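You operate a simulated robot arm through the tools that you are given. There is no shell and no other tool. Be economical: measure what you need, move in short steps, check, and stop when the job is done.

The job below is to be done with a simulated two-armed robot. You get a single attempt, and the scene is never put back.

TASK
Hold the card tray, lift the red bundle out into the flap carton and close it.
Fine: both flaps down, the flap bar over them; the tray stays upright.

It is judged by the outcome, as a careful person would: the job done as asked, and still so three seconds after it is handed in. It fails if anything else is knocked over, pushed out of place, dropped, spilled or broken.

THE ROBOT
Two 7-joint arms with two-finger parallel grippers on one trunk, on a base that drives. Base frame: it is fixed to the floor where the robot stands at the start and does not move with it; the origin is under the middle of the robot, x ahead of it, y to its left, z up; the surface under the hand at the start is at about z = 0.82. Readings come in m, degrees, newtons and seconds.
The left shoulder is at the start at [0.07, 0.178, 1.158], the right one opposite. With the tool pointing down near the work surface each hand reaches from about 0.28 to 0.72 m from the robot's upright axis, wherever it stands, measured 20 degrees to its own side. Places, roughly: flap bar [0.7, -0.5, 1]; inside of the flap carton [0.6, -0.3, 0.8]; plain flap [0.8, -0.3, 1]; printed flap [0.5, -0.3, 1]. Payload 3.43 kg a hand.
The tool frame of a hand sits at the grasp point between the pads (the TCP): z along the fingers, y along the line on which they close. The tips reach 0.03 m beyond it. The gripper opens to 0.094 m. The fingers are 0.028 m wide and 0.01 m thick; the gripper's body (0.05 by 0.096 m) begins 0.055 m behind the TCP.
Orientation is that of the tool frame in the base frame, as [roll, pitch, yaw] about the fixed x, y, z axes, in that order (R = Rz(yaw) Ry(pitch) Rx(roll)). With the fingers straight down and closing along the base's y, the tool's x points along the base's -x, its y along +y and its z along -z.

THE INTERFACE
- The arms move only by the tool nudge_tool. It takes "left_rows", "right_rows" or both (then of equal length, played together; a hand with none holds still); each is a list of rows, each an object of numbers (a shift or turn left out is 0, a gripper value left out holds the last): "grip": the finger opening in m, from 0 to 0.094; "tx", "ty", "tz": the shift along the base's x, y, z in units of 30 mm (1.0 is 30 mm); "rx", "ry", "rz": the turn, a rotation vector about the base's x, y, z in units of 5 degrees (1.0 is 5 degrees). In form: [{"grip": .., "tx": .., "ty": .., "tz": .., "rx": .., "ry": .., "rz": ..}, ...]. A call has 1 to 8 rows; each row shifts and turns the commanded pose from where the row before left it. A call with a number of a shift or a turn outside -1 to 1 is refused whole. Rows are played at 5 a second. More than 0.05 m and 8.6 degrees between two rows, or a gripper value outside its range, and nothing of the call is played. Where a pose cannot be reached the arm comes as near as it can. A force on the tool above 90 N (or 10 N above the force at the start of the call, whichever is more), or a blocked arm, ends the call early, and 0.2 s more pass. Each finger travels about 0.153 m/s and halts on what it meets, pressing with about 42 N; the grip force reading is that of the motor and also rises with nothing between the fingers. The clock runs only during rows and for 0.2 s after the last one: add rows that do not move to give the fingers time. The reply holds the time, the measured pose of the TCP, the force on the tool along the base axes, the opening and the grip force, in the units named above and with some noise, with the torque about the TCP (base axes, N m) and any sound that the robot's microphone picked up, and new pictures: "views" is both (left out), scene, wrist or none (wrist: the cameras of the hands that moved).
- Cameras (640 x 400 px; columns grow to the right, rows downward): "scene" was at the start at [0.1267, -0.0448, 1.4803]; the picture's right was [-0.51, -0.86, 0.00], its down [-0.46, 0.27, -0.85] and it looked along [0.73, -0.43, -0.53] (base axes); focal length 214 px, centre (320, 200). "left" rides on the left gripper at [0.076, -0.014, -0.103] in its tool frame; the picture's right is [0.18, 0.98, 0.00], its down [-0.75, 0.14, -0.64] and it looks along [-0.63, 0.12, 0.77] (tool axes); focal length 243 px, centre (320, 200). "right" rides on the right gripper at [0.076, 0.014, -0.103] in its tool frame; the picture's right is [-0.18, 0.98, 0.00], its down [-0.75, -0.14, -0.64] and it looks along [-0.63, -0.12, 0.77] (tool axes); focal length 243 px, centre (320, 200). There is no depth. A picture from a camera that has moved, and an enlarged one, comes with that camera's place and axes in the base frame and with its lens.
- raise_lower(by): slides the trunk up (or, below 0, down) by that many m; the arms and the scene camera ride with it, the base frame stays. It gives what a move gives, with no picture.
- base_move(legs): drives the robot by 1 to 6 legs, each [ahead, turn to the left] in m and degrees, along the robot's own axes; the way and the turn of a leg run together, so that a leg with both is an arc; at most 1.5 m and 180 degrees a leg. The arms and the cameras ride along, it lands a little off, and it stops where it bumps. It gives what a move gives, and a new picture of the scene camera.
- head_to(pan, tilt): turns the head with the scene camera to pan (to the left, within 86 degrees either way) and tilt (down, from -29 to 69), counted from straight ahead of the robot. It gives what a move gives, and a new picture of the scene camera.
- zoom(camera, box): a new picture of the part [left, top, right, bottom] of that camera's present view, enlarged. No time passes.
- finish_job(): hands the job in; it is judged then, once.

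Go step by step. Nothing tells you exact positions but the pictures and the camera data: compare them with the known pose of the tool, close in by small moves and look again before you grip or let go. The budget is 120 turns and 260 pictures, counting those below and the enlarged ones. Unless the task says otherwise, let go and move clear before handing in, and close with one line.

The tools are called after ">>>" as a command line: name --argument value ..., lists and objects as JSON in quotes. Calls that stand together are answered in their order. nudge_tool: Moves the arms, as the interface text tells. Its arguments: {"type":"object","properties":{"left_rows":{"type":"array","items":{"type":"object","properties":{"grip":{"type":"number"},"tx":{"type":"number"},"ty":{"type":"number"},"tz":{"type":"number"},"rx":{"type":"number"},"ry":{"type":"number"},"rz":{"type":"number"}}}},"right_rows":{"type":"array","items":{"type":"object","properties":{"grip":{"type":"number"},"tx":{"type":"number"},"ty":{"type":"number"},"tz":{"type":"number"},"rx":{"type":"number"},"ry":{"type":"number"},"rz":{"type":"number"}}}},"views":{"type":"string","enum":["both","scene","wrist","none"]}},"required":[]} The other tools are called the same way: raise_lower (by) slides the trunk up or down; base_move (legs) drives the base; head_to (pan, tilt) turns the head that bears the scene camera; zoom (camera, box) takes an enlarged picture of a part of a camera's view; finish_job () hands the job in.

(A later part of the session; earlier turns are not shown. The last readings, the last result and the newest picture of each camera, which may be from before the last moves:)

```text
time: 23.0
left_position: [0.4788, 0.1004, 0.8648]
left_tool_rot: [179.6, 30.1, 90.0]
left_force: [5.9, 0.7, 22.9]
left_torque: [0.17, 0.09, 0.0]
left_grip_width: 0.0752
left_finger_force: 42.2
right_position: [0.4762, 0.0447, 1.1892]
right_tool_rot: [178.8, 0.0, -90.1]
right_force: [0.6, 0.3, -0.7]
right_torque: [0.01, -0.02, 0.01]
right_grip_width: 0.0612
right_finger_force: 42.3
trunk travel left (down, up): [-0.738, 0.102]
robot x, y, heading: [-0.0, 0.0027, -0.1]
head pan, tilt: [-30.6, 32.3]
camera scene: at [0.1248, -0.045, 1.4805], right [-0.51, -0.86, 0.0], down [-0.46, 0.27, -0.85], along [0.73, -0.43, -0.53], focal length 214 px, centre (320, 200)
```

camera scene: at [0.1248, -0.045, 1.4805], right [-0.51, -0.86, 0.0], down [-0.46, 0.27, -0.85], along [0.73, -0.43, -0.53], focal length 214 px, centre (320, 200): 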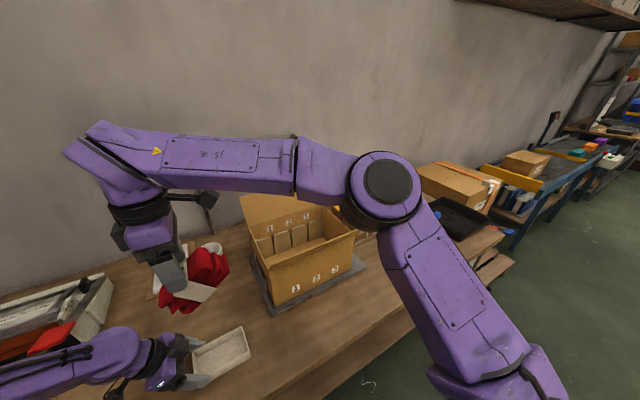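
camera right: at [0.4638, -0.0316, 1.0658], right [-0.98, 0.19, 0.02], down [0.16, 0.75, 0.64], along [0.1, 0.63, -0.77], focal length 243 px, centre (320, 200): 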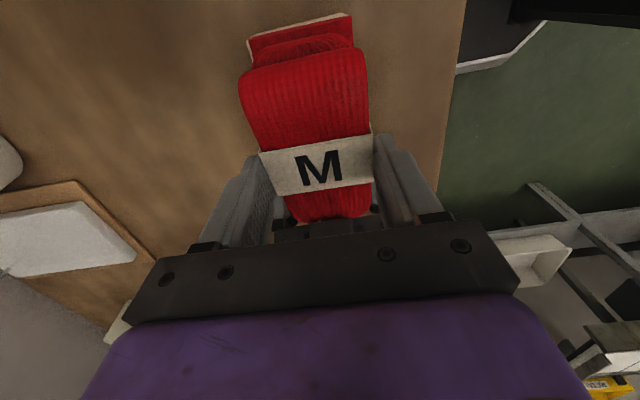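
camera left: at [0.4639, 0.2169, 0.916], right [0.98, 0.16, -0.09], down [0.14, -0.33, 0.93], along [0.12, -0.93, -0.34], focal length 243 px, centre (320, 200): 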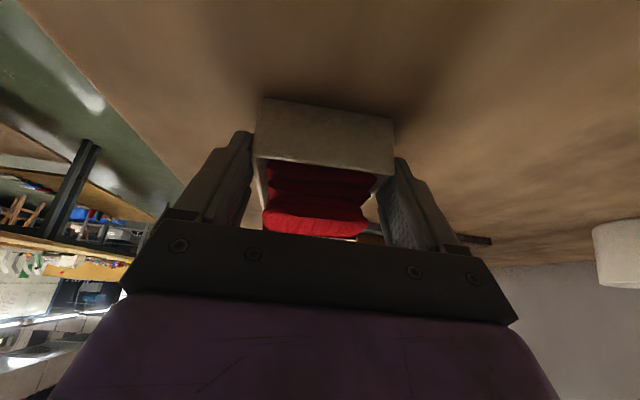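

The tray is empty and upright, and the bundle is high. I'll check how it hangs in the hand, then carry it over the carton.

>>> nudge_tool --right_rows '[{"ty": -0.9, "tx": 0.3}, {"ty": -0.9, "tx": 0.4}, {"ty": -0.9, "tx": 0.5}, {"ty": -0.9, "tx": 0.5}, {"ty": -0.9, "tx": 0.5}, {"ty": -0.9, "tx": 0.5}]'

```text
time: 24.4
left_position: [0.4775, 0.0989, 0.8658]
left_tool_rot: [179.7, 30.0, 90.0]
left_force: [1.2, -0.3, 18.6]
left_torque: [0.05, 0.28, -0.03]
left_grip_width: 0.075
left_finger_force: 42.2
right_position: [0.5588, -0.1205, 1.1883]
right_tool_rot: [178.7, 0.0, -90.1]
right_force: [-0.4, -0.3, -0.9]
right_torque: [0.04, -0.02, 0.02]
right_grip_width: 0.0612
right_finger_force: 42.2
trunk travel left (down, up): [-0.738, 0.102]
robot x, y, heading: [-0.0008, -0.0024, -0.1]
head pan, tilt: [-30.6, 32.3]
camera scene: at [0.1242, -0.0456, 1.4806], right [-0.51, -0.86, 0.0], down [-0.46, 0.27, -0.85], along [0.73, -0.43, -0.53], focal length 214 px, centre (320, 200)
camera right: at [0.5449, -0.1961, 1.2913], right [-0.98, 0.19, 0.02], down [0.16, 0.75, 0.64], along [0.1, 0.63, -0.77], focal length 243 px, centre (320, 200)
```

scene: 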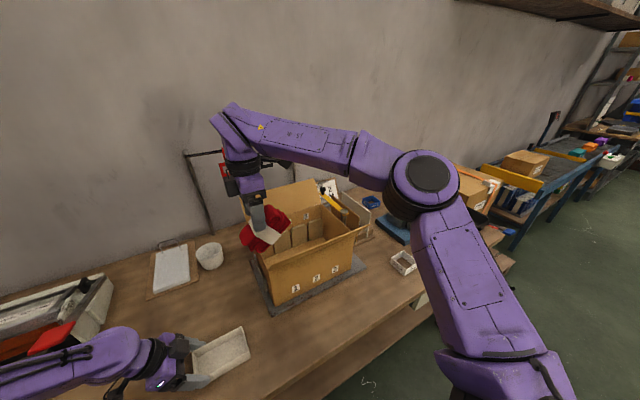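
right: 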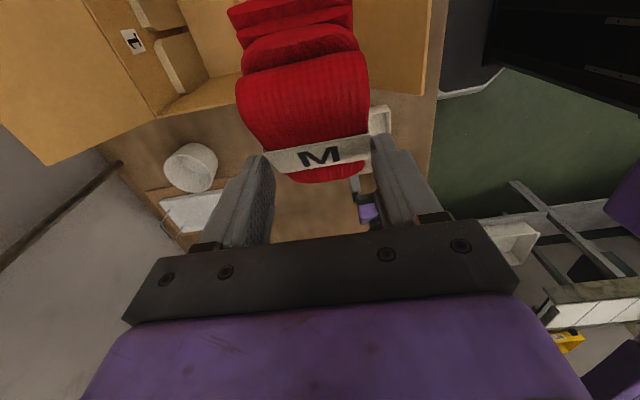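

The bundle's −y end sags a little in the grip, and it will level when it touches the carton floor. I'll finish the carry to about (0.635, −0.25).

>>> nudge_tool --right_rows '[{"ty": -0.9, "tx": 0.5}, {"ty": -0.9, "tx": 0.5}, {"ty": -0.9, "tx": 0.5}, {"ty": -0.9, "tx": 0.5}, {"ty": -0.7, "tx": 0.5}, {}]'

>>> zoom --camera "scene" --box '[210, 150, 400, 320]'

```text
time: 25.8
left_position: [0.4783, 0.0999, 0.8648]
left_tool_rot: [179.7, 30.2, 90.0]
left_force: [-1.8, 0.2, 17.0]
left_torque: [0.18, 0.33, 0.02]
left_grip_width: 0.0749
left_finger_force: 41.8
right_position: [0.6321, -0.2456, 1.1878]
right_tool_rot: [178.7, 0.1, -90.2]
right_force: [-1.0, -0.3, -1.9]
right_torque: [0.02, 0.06, 0.03]
right_grip_width: 0.0612
right_finger_force: 42.2
trunk travel left (down, up): [-0.738, 0.102]
robot x, y, heading: [0.0015, -0.0004, 0.1]
head pan, tilt: [-30.6, 32.3]
camera scene: at [0.1243, -0.0453, 1.4805], right [-0.51, -0.86, 0.0], down [-0.46, 0.27, -0.85], along [0.73, -0.43, -0.53], focal length 214 px, centre (320, 200)
camera right: at [0.619, -0.3227, 1.291], right [-0.98, 0.19, 0.02], down [0.16, 0.75, 0.64], along [0.1, 0.63, -0.77], focal length 243 px, centre (320, 200)
```

scene: 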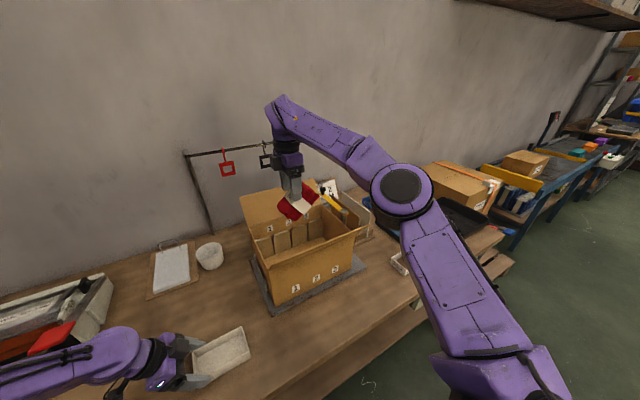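
right: 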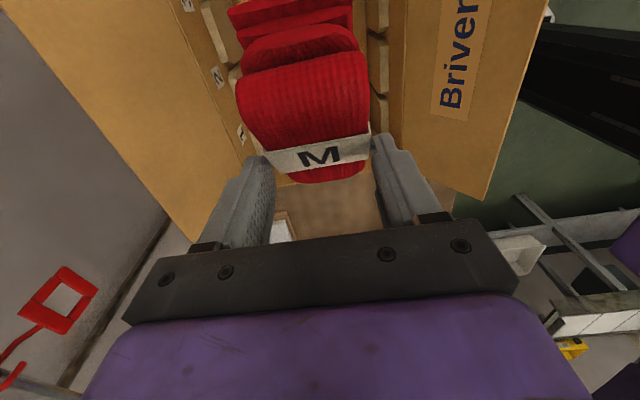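

```text
2.35 times, centred on (305, 235) of scene
camera zoom: at [0.1243, -0.0453, 1.4805], right [-0.51, -0.86, 0.0], down [-0.46, 0.27, -0.85], along [0.73, -0.43, -0.53], focal length 505 px, centre (355, 118)
```

zoom: 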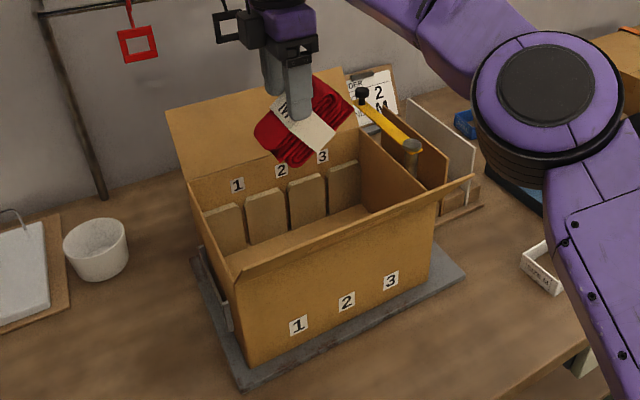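

I'll shift to the mid-line between the pillars and lower into the carton, slowing near the floor.

>>> nudge_tool --right_rows '[{"tx": 0.5, "tz": -0.8}, {"tx": 0.2, "tz": -0.9}, {"tz": -0.9}, {"tz": -0.9}, {"tz": -0.9}, {"tz": -0.9}, {"tz": -0.9}]'

```text
time: 27.4
left_position: [0.4791, 0.0982, 0.8661]
left_tool_rot: [179.6, 30.2, 90.0]
left_force: [-0.5, -0.3, 14.9]
left_torque: [0.13, 0.25, -0.01]
left_grip_width: 0.0749
left_finger_force: 41.9
right_position: [0.6537, -0.2475, 1.0032]
right_tool_rot: [178.7, 0.0, -90.2]
right_force: [0.0, 0.1, -1.4]
right_torque: [0.01, 0.01, 0.02]
right_grip_width: 0.061
right_finger_force: 41.4
trunk travel left (down, up): [-0.738, 0.102]
robot x, y, heading: [-0.0003, -0.0004, -0.3]
head pan, tilt: [-30.6, 32.3]
camera scene: at [0.1248, -0.0453, 1.4806], right [-0.51, -0.86, 0.0], down [-0.46, 0.27, -0.85], along [0.73, -0.43, -0.53], focal length 214 px, centre (320, 200)
camera right: at [0.6406, -0.3238, 1.1067], right [-0.98, 0.19, 0.02], down [0.16, 0.75, 0.64], along [0.11, 0.63, -0.77], focal length 243 px, centre (320, 200)
```

scene: 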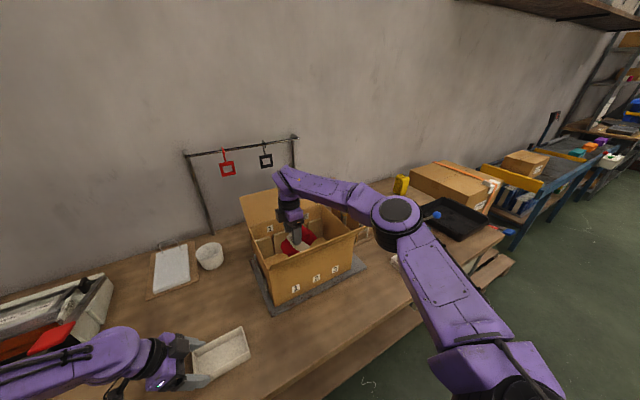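
right: 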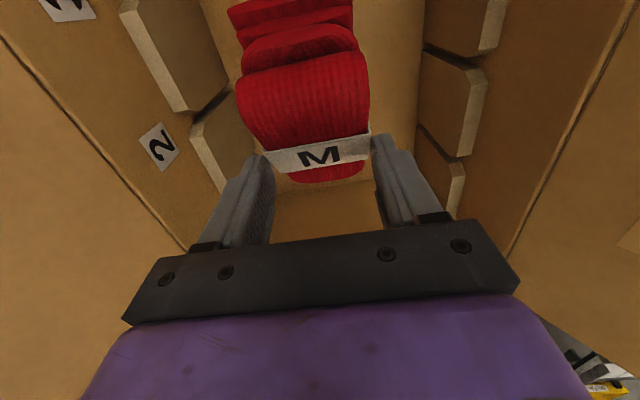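

The clearance is good, so I'll keep lowering in smaller steps and watch the force.

>>> nudge_tool --right_rows '[{"tz": -0.6}, {"tz": -0.6}, {"tz": -0.5}, {"tz": -0.4}, {"tz": -0.3}, {}]' --views "wrist"

```text
time: 28.8
left_position: [0.4794, 0.0993, 0.8652]
left_tool_rot: [179.5, 30.2, 90.1]
left_force: [0.4, -0.7, 14.3]
left_torque: [0.07, 0.35, 0.05]
left_grip_width: 0.075
left_finger_force: 42.0
right_position: [0.6538, -0.246, 0.9276]
right_tool_rot: [178.7, 0.0, -90.0]
right_force: [0.4, 0.0, -1.3]
right_torque: [0.05, 0.02, -0.03]
right_grip_width: 0.0612
right_finger_force: 41.9
trunk travel left (down, up): [-0.738, 0.102]
robot x, y, heading: [-0.0024, 0.0032, -0.1]
head pan, tilt: [-30.6, 32.3]
camera right: at [0.641, -0.3223, 1.0313], right [-0.98, 0.19, 0.02], down [0.16, 0.75, 0.64], along [0.1, 0.63, -0.77], focal length 243 px, centre (320, 200)
```

right: 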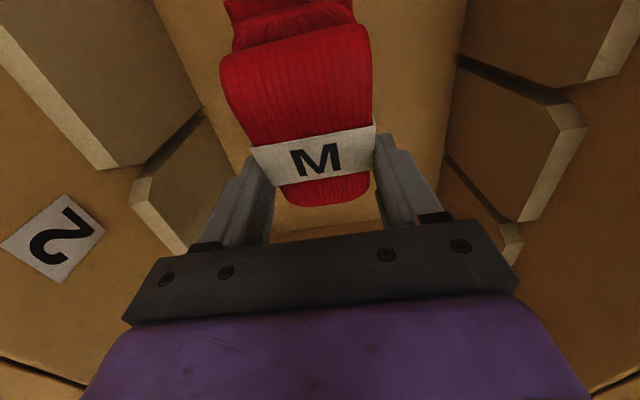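

The bundle has touched down and is levelling. I'll lower another 20 mm.

>>> nudge_tool --right_rows '[{"tz": -0.25}, {"tz": -0.25}, {"tz": -0.2}, {}]' --views "wrist"

```text
time: 29.8
left_position: [0.4763, 0.1002, 0.867]
left_tool_rot: [179.4, 30.1, 89.8]
left_force: [0.2, 0.0, -0.9]
left_torque: [0.05, 0.02, 0.0]
left_grip_width: 0.0749
left_finger_force: 42.0
right_position: [0.6525, -0.2476, 0.9146]
right_tool_rot: [179.3, -0.1, -90.3]
right_force: [3.7, -10.7, 39.1]
right_torque: [0.26, -0.34, -0.03]
right_grip_width: 0.0613
right_finger_force: 41.7
trunk travel left (down, up): [-0.738, 0.102]
robot x, y, heading: [0.0, -0.0023, 0.1]
head pan, tilt: [-30.6, 32.3]
camera right: at [0.6378, -0.3231, 1.0182], right [-0.98, 0.19, 0.01], down [0.15, 0.75, 0.64], along [0.11, 0.63, -0.77], focal length 243 px, centre (320, 200)
```

right: 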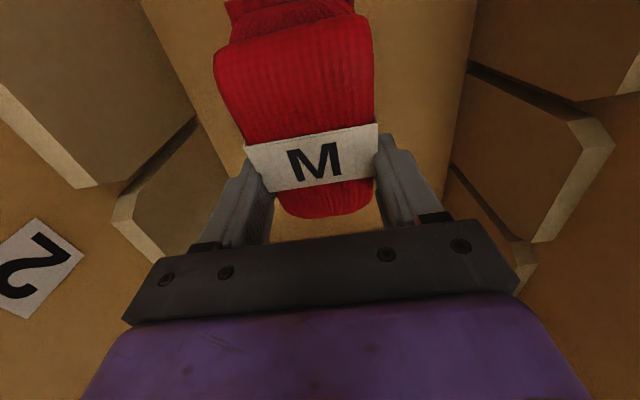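

The bundle rests firmly on the floor. I'll ease up slightly and open.

>>> nudge_tool --right_rows '[{"tz": 0.2}, {}, {"grip": 0.07}, {"grip": 0.08}, {"grip": 0.09}, {}]' --views "wrist"

```text
time: 31.2
left_position: [0.4785, 0.1004, 0.8661]
left_tool_rot: [179.6, 30.3, 90.0]
left_force: [-2.2, 0.0, 12.1]
left_torque: [0.09, 0.38, 0.01]
left_grip_width: 0.0747
left_finger_force: 41.7
right_position: [0.6542, -0.2468, 0.9151]
right_tool_rot: [178.7, 0.0, -90.3]
right_force: [-0.6, 0.1, 0.3]
right_torque: [-0.06, -0.02, 0.01]
right_grip_width: 0.0902
right_finger_force: 0.0
trunk travel left (down, up): [-0.738, 0.102]
robot x, y, heading: [-0.0013, -0.0017, -0.2]
head pan, tilt: [-30.6, 32.3]
camera right: at [0.6403, -0.3223, 1.019], right [-0.98, 0.19, 0.02], down [0.16, 0.75, 0.64], along [0.1, 0.63, -0.77], focal length 243 px, centre (320, 200)
```

right: 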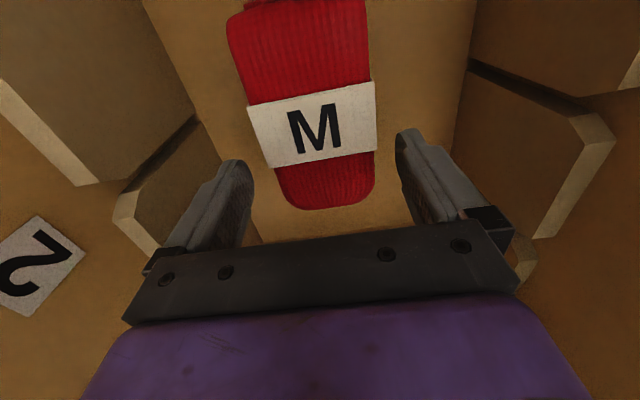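

The bundle lies flat in the carton and is free. I'll raise the right hand clear and let the left release the tray.

>>> nudge_tool --right_rows '[{"tz": 0.9}, {"tz": 0.9}, {"tz": 0.9}, {"tz": 0.9}, {"tz": 0.9}, {"tz": 0.9}, {"tz": 0.9}, {"tz": 0.9}]' --left_rows '[{"grip": 0.08}, {"grip": 0.087}, {"grip": 0.094}, {}, {"ty": 0.2, "tz": 0.4}, {"ty": 0.4, "tz": 0.8}, {"ty": 0.4, "tz": 0.8}, {"ty": 0.4, "tz": 0.8}]'

```text
time: 33.0
left_position: [0.4796, 0.1436, 0.9492]
left_tool_rot: [179.7, 30.2, 90.0]
left_force: [-0.1, 0.6, 0.0]
left_torque: [0.02, -0.04, 0.01]
left_grip_width: 0.0938
left_finger_force: 0.1
right_position: [0.654, -0.2469, 1.1321]
right_tool_rot: [178.7, 0.0, -90.1]
right_force: [-0.4, -0.1, 0.7]
right_torque: [-0.02, -0.02, 0.0]
right_grip_width: 0.09
right_finger_force: 0.2
trunk travel left (down, up): [-0.738, 0.102]
robot x, y, heading: [0.0024, 0.0018, 0.2]
head pan, tilt: [-30.6, 32.3]
camera scene: at [0.1253, -0.0434, 1.4805], right [-0.51, -0.86, 0.0], down [-0.46, 0.27, -0.85], along [0.73, -0.43, -0.53], focal length 214 px, centre (320, 200)
camera right: at [0.6395, -0.3223, 1.2358], right [-0.98, 0.19, 0.02], down [0.16, 0.75, 0.64], along [0.1, 0.63, -0.77], focal length 243 px, centre (320, 200)
camera left: at [0.4631, 0.26, 1.0012], right [0.98, 0.16, -0.09], down [0.14, -0.33, 0.93], along [0.12, -0.93, -0.34], focal length 243 px, centre (320, 200)
```

scene: 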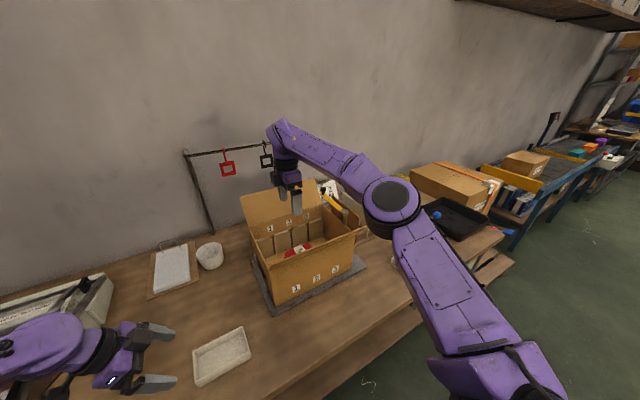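
right: 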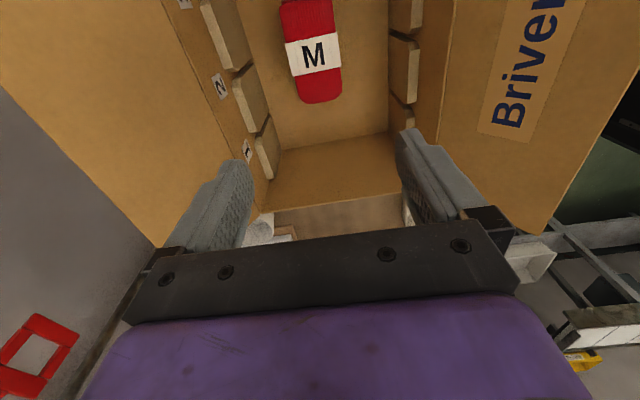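
left: 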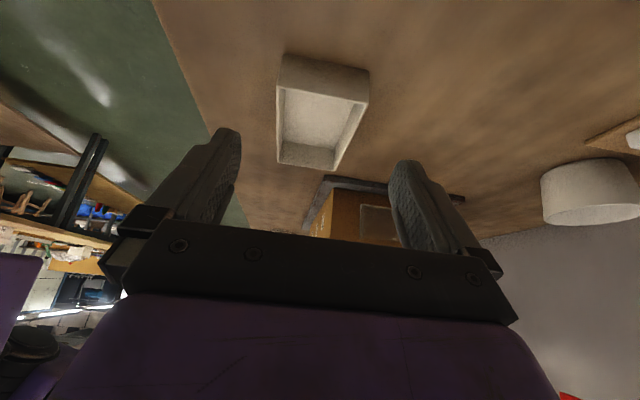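

The tray stays upright in place and the bundle is in the carton. The plain flap leans about 45° back, with its free edge near x 0.86, which is too far to reach from here. I'll look down to see whether the base can drive forward.

>>> head_to --pan 0 --tilt 66

```text
time: 34.0
left_position: [0.4805, 0.1426, 0.9493]
left_tool_rot: [179.8, 30.1, 90.0]
left_force: [0.4, 0.6, 0.7]
left_torque: [0.01, -0.02, 0.0]
left_grip_width: 0.094
left_finger_force: 0.0
right_position: [0.6539, -0.2485, 1.1306]
right_tool_rot: [178.7, 0.0, -90.2]
right_force: [0.1, -0.1, 0.5]
right_torque: [0.0, -0.03, 0.01]
right_grip_width: 0.09
right_finger_force: 0.0
trunk travel left (down, up): [-0.738, 0.102]
robot x, y, heading: [0.0015, 0.0018, 0.2]
head pan, tilt: [0.0, 66.0]
camera scene: at [0.1091, 0.0008, 1.4353], right [0.0, -1.0, 0.0], down [-0.91, 0.0, -0.41], along [0.41, 0.0, -0.91], focal length 214 px, centre (320, 200)
```

scene: 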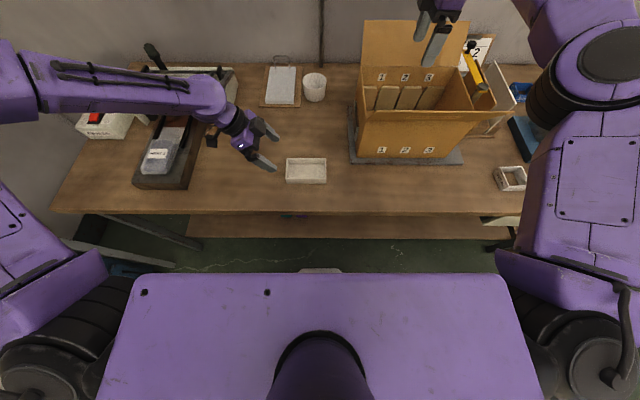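

The base can safely go about 0.12 m forward. I'll raise both hands first and start rolling the left hand so its camera faces the robot. The plan is to slide its closed fingers under the plain flap from the left end.

>>> nudge_tool --left_rows '[{"tz": 0.9, "ty": -0.2, "ry": 0.5, "rz": 0.866}, {"tz": 0.9, "ty": -0.2, "ry": 0.5, "rz": 0.866}, {"tz": 0.9, "ty": -0.2, "ry": 0.5, "rz": 0.866}, {"tz": 0.9, "ty": -0.2, "ry": 0.5, "rz": 0.866}, {"tz": 0.9, "ry": 0.5, "rz": 0.866}, {"tz": 0.9, "ry": 0.5, "rz": 0.866}, {"tz": 0.7, "ry": 0.5, "rz": 0.866}, {"ry": 0.5, "rz": 0.866}]' --right_rows '[{"tz": 0.5, "grip": 0.0}, {"tz": 0.5}, {"tz": 0.5}, {"tx": -0.6}, {"tx": -0.6}, {"tx": -0.6}, {"tx": -0.6}, {"tx": -0.6}]' --views "none"

>>> nudge_tool --left_rows '[{"ry": 0.5, "rz": 0.866}, {"ry": 0.5, "rz": 0.866}, {"ry": 0.5, "rz": 0.866}, {"ry": 0.5, "rz": 0.866}, {"ry": 0.5, "rz": 0.866}, {"ry": 0.5, "rz": 0.866}, {"ry": 0.5, "rz": 0.866}, {"ry": 0.5, "rz": 0.866}]' --views "none"

>>> nudge_tool --left_rows '[{"ry": 0.5, "rz": 0.866, "grip": 0.0}, {"ry": 0.5, "rz": 0.866}, {}, {}]' --views "scene"

```text
time: 35.8
left_position: [0.4777, 0.1168, 1.1322]
left_tool_rot: [-159.8, 22.5, 134.3]
left_force: [0.2, 0.3, -0.2]
left_torque: [0.0, -0.02, -0.04]
left_grip_width: 0.0941
left_finger_force: 0.0
right_position: [0.5646, -0.2471, 1.1747]
right_tool_rot: [178.8, 0.0, -90.3]
right_force: [0.9, 0.0, 0.7]
right_torque: [0.01, -0.05, 0.01]
right_grip_width: 0.0001
right_finger_force: 32.4
trunk travel left (down, up): [-0.738, 0.102]
robot x, y, heading: [0.0002, 0.0034, -0.0]
head pan, tilt: [0.0, 66.0]
```

```text
time: 37.6
left_position: [0.479, 0.1175, 1.1313]
left_tool_rot: [-150.5, 5.1, 171.5]
left_force: [0.0, -0.5, 0.3]
left_torque: [-0.01, -0.02, 0.0]
left_grip_width: 0.0941
left_finger_force: 0.1
right_position: [0.5671, -0.2472, 1.1772]
right_tool_rot: [178.8, 0.0, -90.2]
right_force: [-0.3, 0.3, 0.5]
right_torque: [-0.01, 0.01, -0.02]
right_grip_width: 0.0
right_finger_force: 33.5
trunk travel left (down, up): [-0.738, 0.102]
robot x, y, heading: [-0.0019, 0.0031, -0.2]
head pan, tilt: [0.0, 66.0]
```

```text
time: 38.6
left_position: [0.478, 0.1175, 1.1312]
left_tool_rot: [-150.3, 0.0, -179.9]
left_force: [-0.2, 0.1, 0.1]
left_torque: [0.04, 0.0, -0.03]
left_grip_width: 0.0
left_finger_force: 32.9
right_position: [0.5653, -0.2465, 1.1749]
right_tool_rot: [178.8, 0.0, -90.2]
right_force: [0.3, -0.1, 0.1]
right_torque: [-0.01, -0.02, 0.0]
right_grip_width: 0.0
right_finger_force: 32.7
trunk travel left (down, up): [-0.738, 0.102]
robot x, y, heading: [0.0019, 0.0009, 0.2]
head pan, tilt: [0.0, 66.0]
camera scene: at [0.109, 0.0007, 1.4353], right [0.0, -1.0, 0.0], down [-0.91, 0.0, -0.41], along [0.41, 0.0, -0.91], focal length 214 px, centre (320, 200)
```

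scene: 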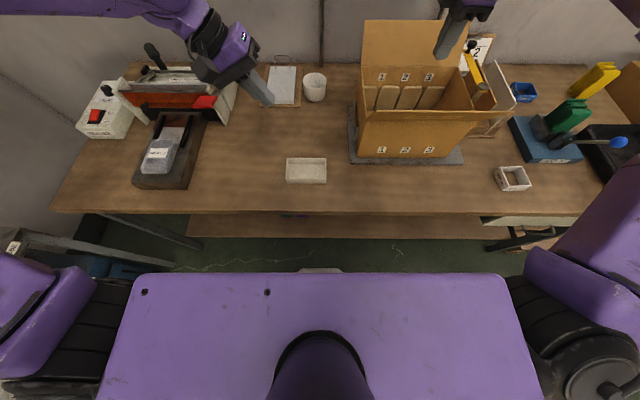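

Clear view and both arms are high. I'll drive 0.12 m forward in two steps.

>>> base_move --legs '[[0.06, 0], [0.06, 0]]'

```text
time: 40.1
left_position: [0.5847, 0.1174, 1.1363]
left_tool_rot: [-150.2, 0.9, -179.9]
left_force: [-0.6, -0.5, -0.7]
left_torque: [-0.03, 0.01, 0.01]
left_grip_width: 0.0
left_finger_force: 33.1
right_position: [0.6719, -0.2461, 1.182]
right_tool_rot: [179.5, 0.1, -90.1]
right_force: [0.7, 0.1, -0.1]
right_torque: [0.04, 0.09, 0.01]
right_grip_width: 0.0002
right_finger_force: 33.2
trunk travel left (down, up): [-0.738, 0.102]
robot x, y, heading: [0.12, 0.0018, -0.1]
head pan, tilt: [0.0, 66.0]
camera scene: at [0.2283, 0.0008, 1.435], right [0.0, -1.0, 0.0], down [-0.91, 0.0, -0.41], along [0.41, 0.0, -0.91], focal length 214 px, centre (320, 200)
```

scene: 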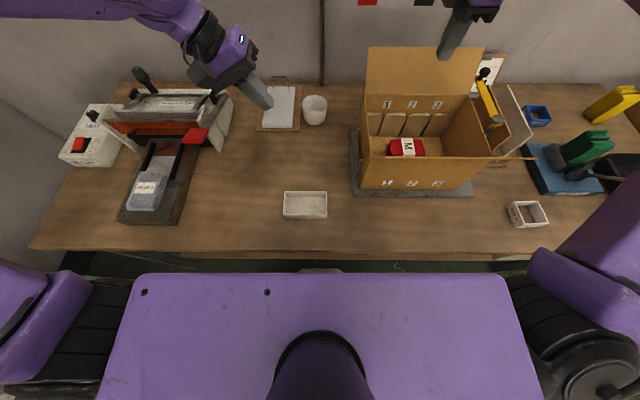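

I'm 0.12 m forward with no bump. I'll aim the head at the carton and bring the left hand beside its far left corner, tilted to point along −y.

>>> head_to --pan -25 --tilt 45

>>> nudge_tool --left_rows '[{"tx": 0.9, "rx": -1}, {"tx": 0.9, "rx": -1}, {"tx": 0.9, "rx": -1}, {"tx": 0.9, "rx": -1}, {"tx": 0.9, "rx": -1, "ty": -0.5}, {"tx": 0.9, "rx": -1, "ty": -0.9}, {"tx": 0.9, "ty": -0.9, "tz": -0.5}, {"tx": 0.9, "ty": -0.9, "tz": -0.5}]' --right_rows '[{"tx": -0.9}, {"tx": -0.9}, {"tx": -0.9}, {"tx": -0.9}, {"ty": -0.9}, {"ty": -0.9}, {}, {}]'

```text
time: 41.0
left_position: [0.5863, 0.1189, 1.1363]
left_tool_rot: [-150.3, 0.8, 180.0]
left_force: [1.3, 0.9, -1.0]
left_torque: [-0.02, 0.04, -0.04]
left_grip_width: 0.0
left_finger_force: 32.7
right_position: [0.6738, -0.2456, 1.181]
right_tool_rot: [179.4, 0.0, -90.2]
right_force: [0.1, -0.2, -0.5]
right_torque: [0.0, 0.01, -0.04]
right_grip_width: 0.0001
right_finger_force: 32.9
trunk travel left (down, up): [-0.738, 0.102]
robot x, y, heading: [0.119, 0.002, -0.0]
head pan, tilt: [-25.0, 45.0]
camera scene: at [0.2445, -0.0329, 1.4613], right [-0.42, -0.91, 0.0], down [-0.64, 0.3, -0.71], along [0.64, -0.3, -0.71], focal length 214 px, centre (320, 200)
```

scene: 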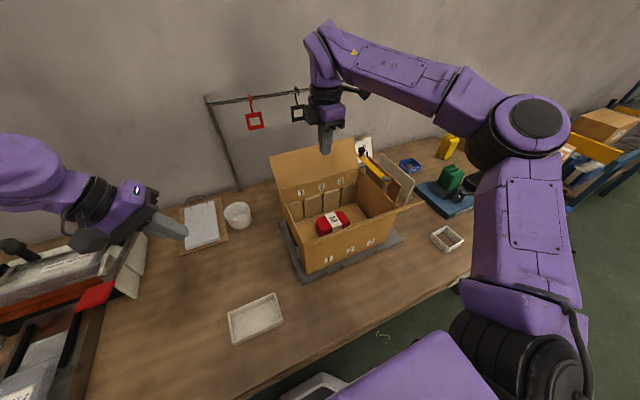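

```text
time: 42.8
left_position: [0.8034, 0.0208, 1.1039]
left_tool_rot: [-120.3, 0.4, -179.5]
left_force: [0.1, -0.6, 0.6]
left_torque: [0.03, 0.0, 0.01]
left_grip_width: 0.0
left_finger_force: 32.8
right_position: [0.5679, -0.3009, 1.1809]
right_tool_rot: [179.4, 0.2, -90.1]
right_force: [0.9, -0.3, 0.2]
right_torque: [0.02, -0.01, 0.01]
right_grip_width: 0.0001
right_finger_force: 33.3
trunk travel left (down, up): [-0.738, 0.102]
robot x, y, heading: [0.1195, 0.0026, 0.1]
head pan, tilt: [-25.0, 45.0]
camera scene: at [0.2467, -0.0358, 1.4611], right [-0.42, -0.91, 0.0], down [-0.64, 0.3, -0.71], along [0.64, -0.3, -0.71], focal length 214 px, centre (320, 200)
camera right: at [0.554, -0.3778, 1.284], right [-0.98, 0.19, 0.01], down [0.15, 0.75, 0.64], along [0.11, 0.63, -0.77], focal length 243 px, centre (320, 200)
camera left: at [0.7251, 0.1014, 1.1688], right [-0.18, 0.49, -0.85], down [0.75, 0.63, 0.21], along [0.64, -0.6, -0.48], focal length 243 px, centre (320, 200)
```

scene: 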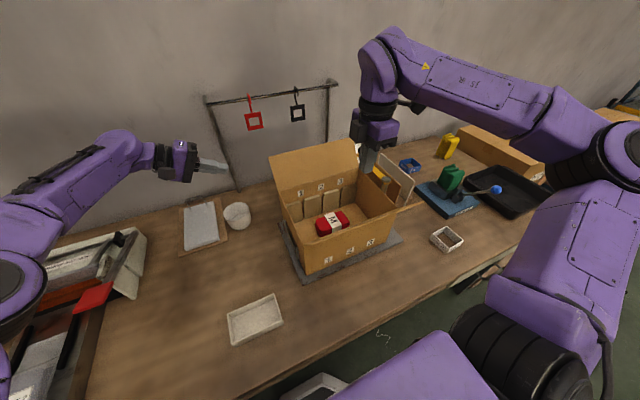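
right: 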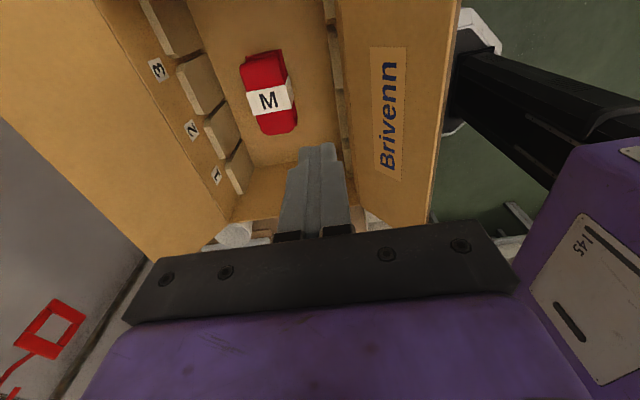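
left: 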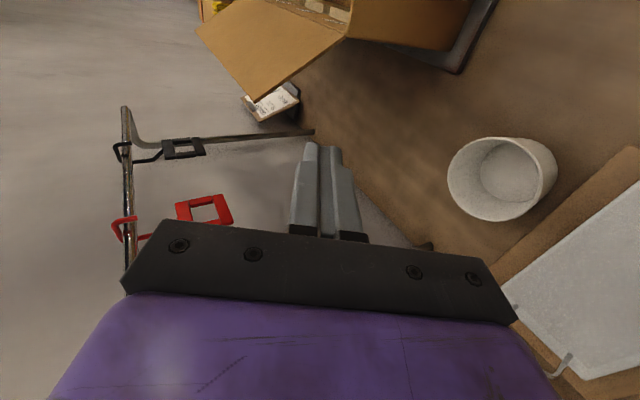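

The red hanging tag is at about (0.93, −0.12, 1.15), which leaves room. I'll lower the left fingers to just under the plain flap's level beside the carton and check before sliding in.

>>> nudge_tool --left_rows '[{"tz": -0.8, "ty": -0.3}, {"tz": -0.8, "ty": -0.4}, {"tz": -0.8, "ty": -0.5}, {"tz": -0.8, "ty": -0.4}, {"tz": -0.7}, {}]'

>>> zoom --camera "scene" --box '[180, 110, 420, 280]'

```text
time: 44.2
left_position: [0.8014, -0.0255, 0.9892]
left_tool_rot: [-120.4, 0.8, -179.5]
left_force: [-0.1, 1.4, 0.5]
left_torque: [0.01, 0.03, 0.0]
left_grip_width: 0.0001
left_finger_force: 33.7
right_position: [0.5652, -0.298, 1.183]
right_tool_rot: [179.5, 0.1, -90.0]
right_force: [0.2, 0.0, 0.1]
right_torque: [0.02, -0.03, -0.05]
right_grip_width: 0.0002
right_finger_force: 33.0
trunk travel left (down, up): [-0.738, 0.102]
robot x, y, heading: [0.1183, 0.0011, 0.1]
head pan, tilt: [-25.0, 45.0]
camera scene: at [0.2435, -0.0331, 1.4614], right [-0.42, -0.91, 0.0], down [-0.64, 0.3, -0.71], along [0.64, -0.3, -0.71], focal length 214 px, centre (320, 200)
camera left: at [0.7224, 0.0549, 1.0531], right [-0.18, 0.49, -0.85], down [0.75, 0.63, 0.21], along [0.64, -0.6, -0.48], focal length 243 px, centre (320, 200)
```

scene: 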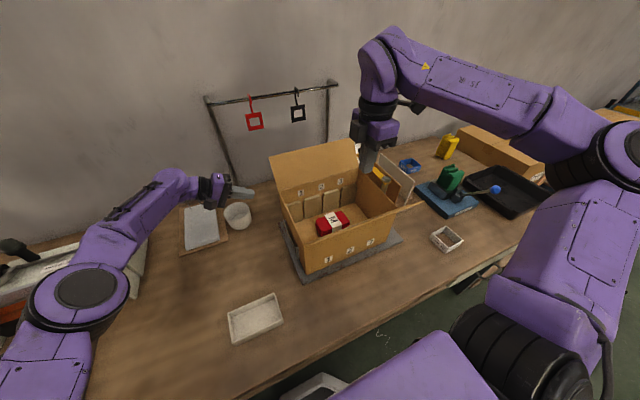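
left: 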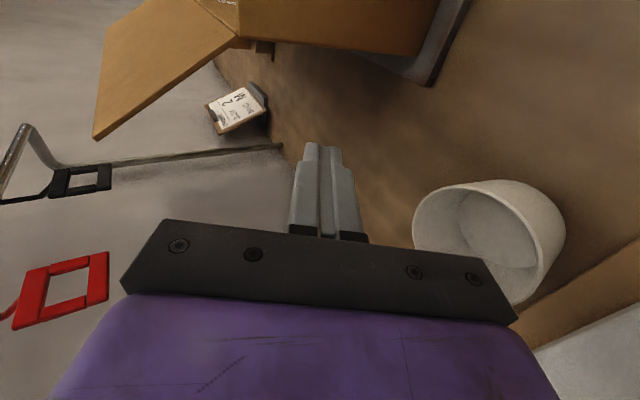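

```text
2.35 times, centred on (300, 195) of scene
camera zoom: at [0.2435, -0.0331, 1.4614], right [-0.42, -0.91, 0.0], down [-0.64, 0.3, -0.71], along [0.64, -0.3, -0.71], focal length 505 px, centre (367, 212)
```

zoom: 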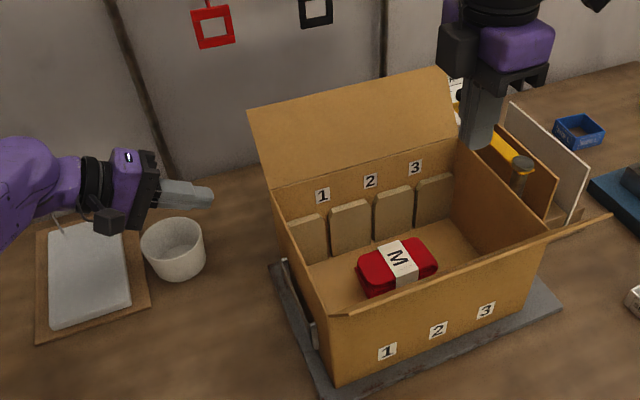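

Alignment looks good: the hinge is at (0.755, 1.0) and the free edge at (0.82, 1.09). I'll slide the fingers in behind and under the flap.

>>> nudge_tool --left_rows '[{"ty": -0.8}, {"ty": -0.8}, {"ty": -0.8}, {"ty": -0.8}, {"ty": -0.8}, {}]'

>>> zoom --camera "scene" --box '[180, 110, 420, 280]'

```text
time: 45.6
left_position: [0.7779, -0.1314, 0.9915]
left_tool_rot: [-120.3, 0.6, -179.5]
left_force: [1.5, 0.5, -0.7]
left_torque: [0.0, 0.02, -0.01]
left_grip_width: 0.0001
left_finger_force: 32.6
left hand out of reach, approached as far as the arm can: row 2, 3, 4, 5
right_position: [0.5667, -0.2983, 1.1818]
right_tool_rot: [179.4, 0.0, -90.1]
right_force: [0.2, -0.7, 0.3]
right_torque: [0.0, -0.01, -0.02]
right_grip_width: 0.0
right_finger_force: 33.7
trunk travel left (down, up): [-0.738, 0.102]
robot x, y, heading: [0.1202, 0.0055, 0.1]
head pan, tilt: [-25.0, 45.0]
camera scene: at [0.2445, -0.0327, 1.4613], right [-0.42, -0.91, 0.0], down [-0.64, 0.3, -0.71], along [0.64, -0.3, -0.71], focal length 214 px, centre (320, 200)
camera left: at [0.6991, -0.0516, 1.0549], right [-0.18, 0.49, -0.85], down [0.75, 0.63, 0.21], along [0.64, -0.6, -0.48], focal length 243 px, centre (320, 200)
```

scene: 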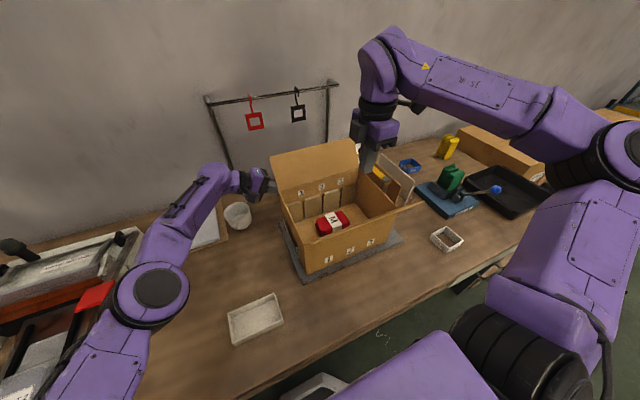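
left: 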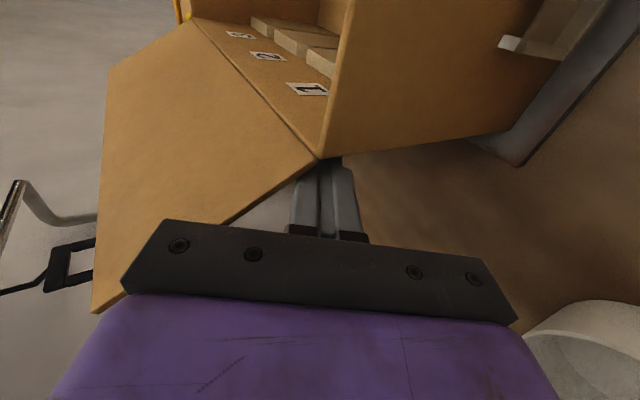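

```text
2.35 times, centred on (300, 195) of scene
camera zoom: at [0.2445, -0.0327, 1.4613], right [-0.42, -0.91, 0.0], down [-0.64, 0.3, -0.71], along [0.64, -0.3, -0.71], focal length 505 px, centre (367, 212)
```

zoom: 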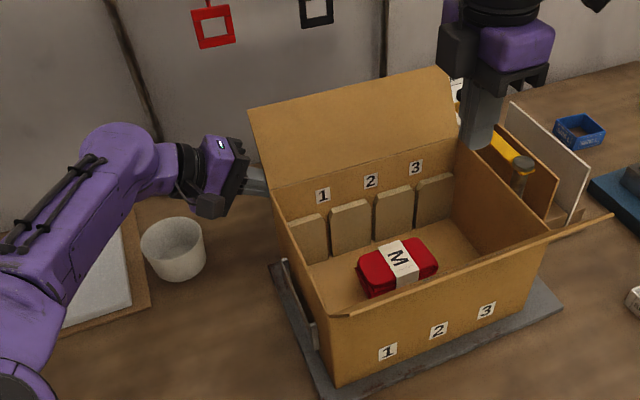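

The reach limit pulled the hand a bit toward me, but the fingers are behind the far wall under the flap. I'll raise it to swing the flap up.

>>> nudge_tool --left_rows '[{"tz": 0.6}, {"tz": 0.6}, {"tz": 0.6}, {"tz": 0.6}, {"tz": 0.6}, {}]'

```text
time: 47.0
left_position: [0.7779, -0.1306, 1.0814]
left_tool_rot: [-120.3, 0.6, -179.6]
left_force: [-0.4, -0.1, 0.2]
left_torque: [-0.02, 0.02, -0.01]
left_grip_width: 0.0
left_finger_force: 32.7
right_position: [0.5661, -0.2998, 1.1822]
right_tool_rot: [179.4, 0.2, -90.1]
right_force: [-0.1, -0.3, -0.4]
right_torque: [-0.05, 0.02, -0.03]
right_grip_width: 0.0
right_finger_force: 33.3
trunk travel left (down, up): [-0.738, 0.102]
robot x, y, heading: [0.1194, 0.0011, -0.1]
head pan, tilt: [-25.0, 45.0]
camera scene: at [0.2443, -0.0333, 1.4613], right [-0.42, -0.91, 0.0], down [-0.64, 0.3, -0.71], along [0.64, -0.3, -0.71], focal length 214 px, centre (320, 200)
camera left: at [0.6997, -0.051, 1.1455], right [-0.18, 0.49, -0.85], down [0.75, 0.63, 0.21], along [0.64, -0.6, -0.48], focal length 243 px, centre (320, 200)
```

scene: 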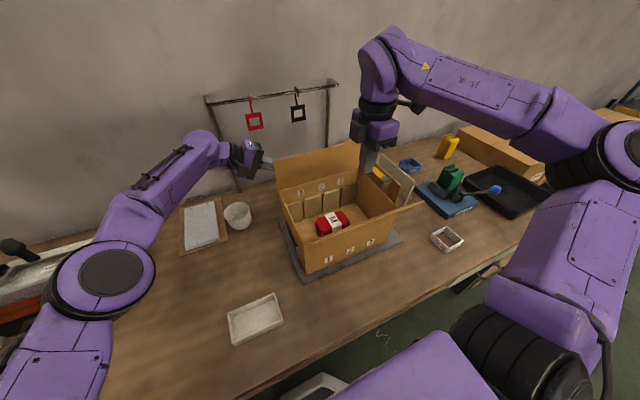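
left: 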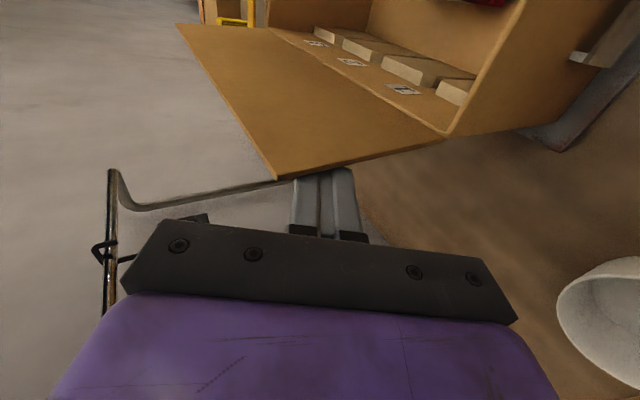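

The flap is rising with the fingers behind it. I'll push it over toward me and get further onto it in y.

>>> nudge_tool --left_rows '[{"tx": -0.5}, {"tx": -0.6}, {"tx": -0.6}, {"tx": -0.6, "ty": -0.2}, {"tx": -0.6, "ty": -0.2}, {}]'

```text
time: 48.4
left_position: [0.6906, -0.1436, 1.081]
left_tool_rot: [-120.3, 0.6, -179.5]
left_force: [-0.7, 0.0, -0.7]
left_torque: [-0.06, -0.02, 0.0]
left_grip_width: 0.0
left_finger_force: 33.5
right_position: [0.5662, -0.2992, 1.183]
right_tool_rot: [179.4, 0.0, -90.1]
right_force: [-0.1, 0.3, -0.4]
right_torque: [0.02, 0.04, -0.03]
right_grip_width: 0.0
right_finger_force: 33.4
trunk travel left (down, up): [-0.738, 0.102]
robot x, y, heading: [0.1212, 0.0028, -0.0]
head pan, tilt: [-25.0, 45.0]
camera scene: at [0.2444, -0.0332, 1.4613], right [-0.42, -0.91, 0.0], down [-0.64, 0.3, -0.71], along [0.64, -0.3, -0.71], focal length 214 px, centre (320, 200)
camera left: at [0.6132, -0.0637, 1.1445], right [-0.18, 0.49, -0.85], down [0.75, 0.63, 0.21], along [0.64, -0.6, -0.48], focal length 243 px, centre (320, 200)
```

scene: 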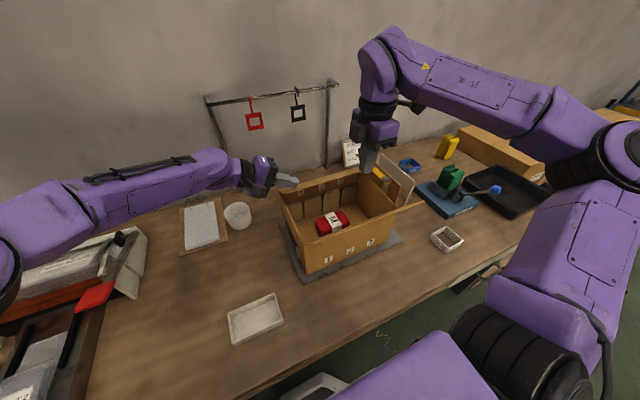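
left: 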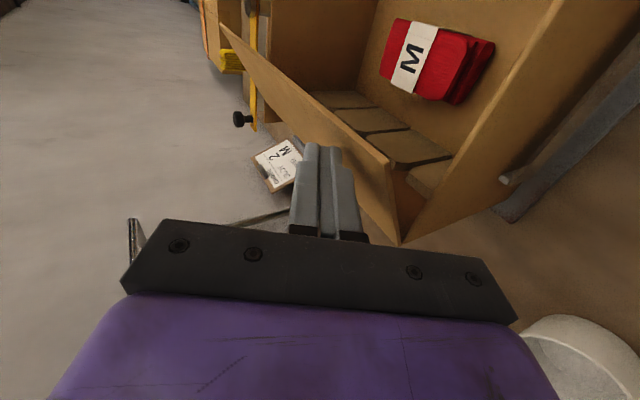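

The flap is past vertical and folding in. I'll press it down from above.

>>> nudge_tool --left_rows '[{"tx": -0.3, "ty": -0.5}, {"tx": -0.2, "ty": -0.5, "tz": -0.4}, {"ty": -0.5, "tz": -0.5}, {"tz": -0.5, "ty": -0.3}, {}]'

>>> zoom --camera "scene" --box '[220, 110, 460, 280]'

```text
time: 49.6
left_position: [0.6765, -0.1976, 1.0386]
left_tool_rot: [-120.4, 0.6, -179.5]
left_force: [0.0, -0.2, 0.2]
left_torque: [0.0, 0.01, -0.04]
left_grip_width: 0.0
left_finger_force: 33.3
right_position: [0.5657, -0.2985, 1.182]
right_tool_rot: [179.4, 0.1, -90.1]
right_force: [0.1, -0.4, 0.3]
right_torque: [0.02, 0.05, -0.02]
right_grip_width: 0.0
right_finger_force: 33.3
trunk travel left (down, up): [-0.738, 0.102]
robot x, y, heading: [0.1181, 0.0019, 0.3]
head pan, tilt: [-25.0, 45.0]
camera scene: at [0.2438, -0.0331, 1.4614], right [-0.42, -0.91, 0.0], down [-0.64, 0.3, -0.71], along [0.64, -0.3, -0.71], focal length 214 px, centre (320, 200)
camera left: at [0.5978, -0.1176, 1.1027], right [-0.18, 0.49, -0.85], down [0.75, 0.63, 0.21], along [0.64, -0.6, -0.48], focal length 243 px, centre (320, 200)
```

scene: 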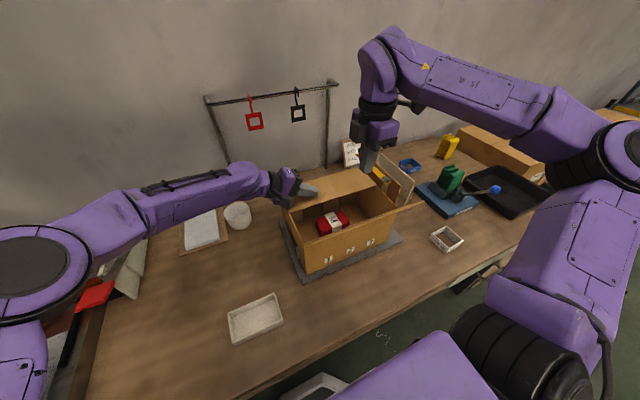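
left: 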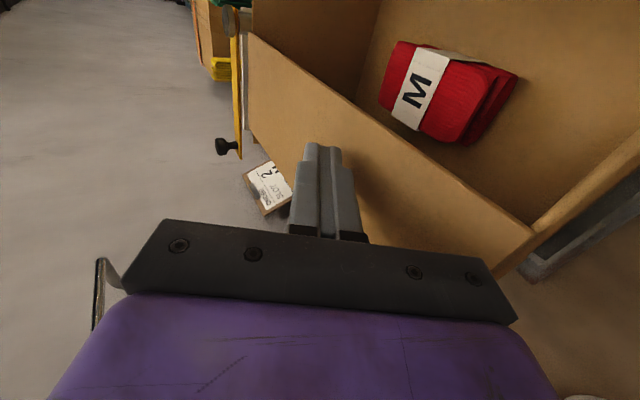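

```text
2.35 times, centred on (340, 195) of scene
camera zoom: at [0.2438, -0.0331, 1.4614], right [-0.42, -0.91, 0.0], down [-0.64, 0.3, -0.71], along [0.64, -0.3, -0.71], focal length 505 px, centre (273, 212)
```

zoom: 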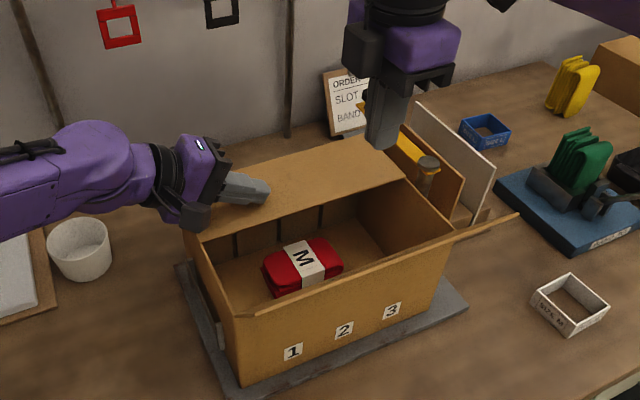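

The plain flap is nearly flat. I'll keep the left fingers on it, and take the right hand back over the printed flap to its outer side to push it closed.

>>> nudge_tool --left_rows '[{"tz": -0.3}, {"tz": -0.2}, {}, {}, {}, {}, {}, {}]' --right_rows '[{"tx": -0.9, "ty": -0.3}, {"tx": -0.9, "ty": -0.2}, {"tx": -0.9, "ty": -0.2}, {"tx": -0.9}, {"tx": -0.9}, {"tx": -0.6}, {}, {}]'

>>> zoom --camera "scene" --box '[220, 110, 460, 280]'

```text
time: 51.4
left_position: [0.6758, -0.1982, 1.0282]
left_tool_rot: [-120.1, 0.8, -179.5]
left_force: [10.1, -5.5, 32.6]
left_torque: [-0.82, -0.28, 0.24]
left_grip_width: 0.0
left_finger_force: 32.9
right_position: [0.4122, -0.3194, 1.1825]
right_tool_rot: [179.6, 0.1, -90.1]
right_force: [-0.8, 0.1, -0.8]
right_torque: [0.0, -0.02, 0.01]
right_grip_width: 0.0001
right_finger_force: 32.5
trunk travel left (down, up): [-0.738, 0.102]
robot x, y, heading: [0.1246, 0.0043, -0.1]
head pan, tilt: [-25.0, 45.0]
camera scene: at [0.2415, -0.0326, 1.4617], right [-0.42, -0.91, 0.0], down [-0.64, 0.3, -0.71], along [0.64, -0.3, -0.71], focal length 214 px, centre (320, 200)
camera right: at [0.3965, -0.3959, 1.2848], right [-0.98, 0.18, 0.01], down [0.15, 0.75, 0.64], along [0.11, 0.63, -0.77], focal length 243 px, centre (320, 200)
camera left: at [0.5967, -0.1177, 1.0909], right [-0.18, 0.49, -0.85], down [0.74, 0.63, 0.21], along [0.64, -0.6, -0.48], focal length 243 px, centre (320, 200)
```

scene: 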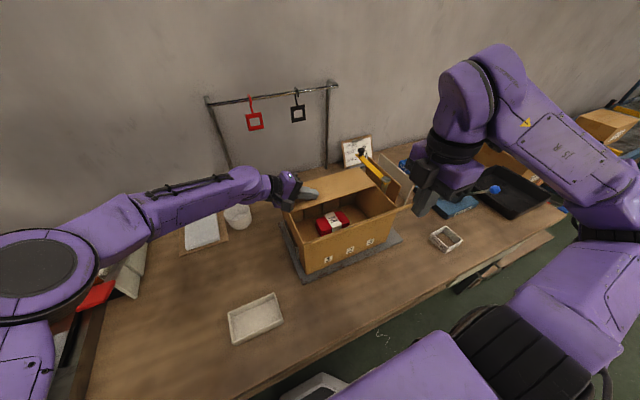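
right: 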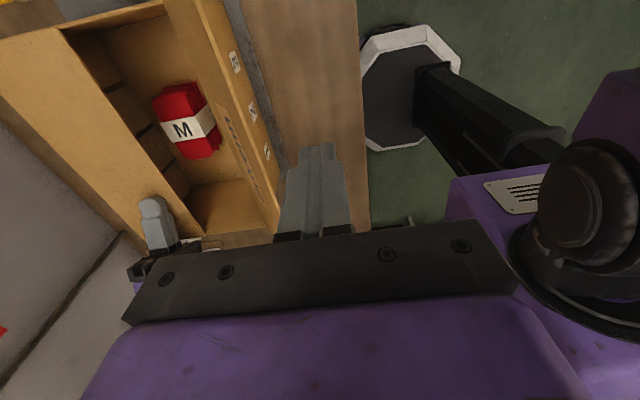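
left: 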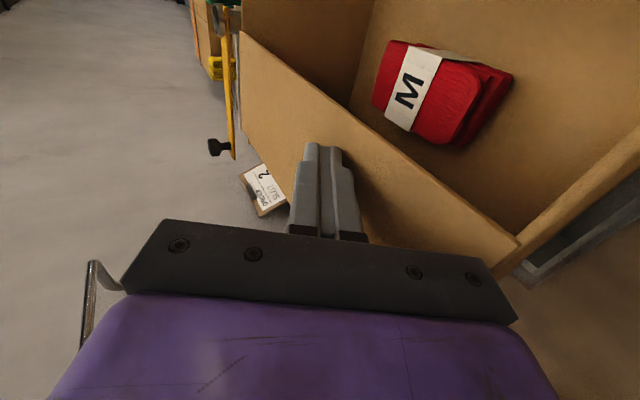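

```text
2.35 times, centred on (340, 195) of scene
camera zoom: at [0.2415, -0.0326, 1.4617], right [-0.42, -0.91, 0.0], down [-0.64, 0.3, -0.71], along [0.64, -0.3, -0.71], focal length 505 px, centre (273, 212)
```

zoom: 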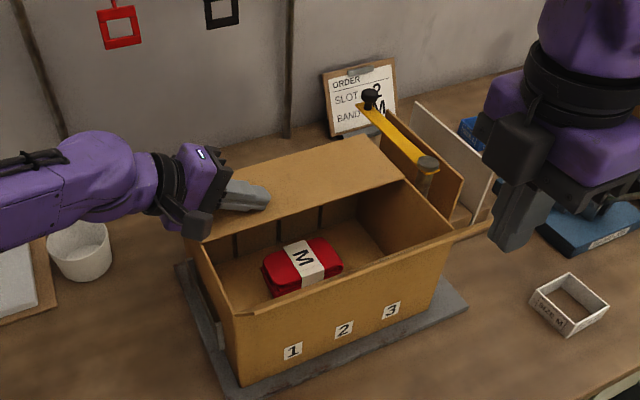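

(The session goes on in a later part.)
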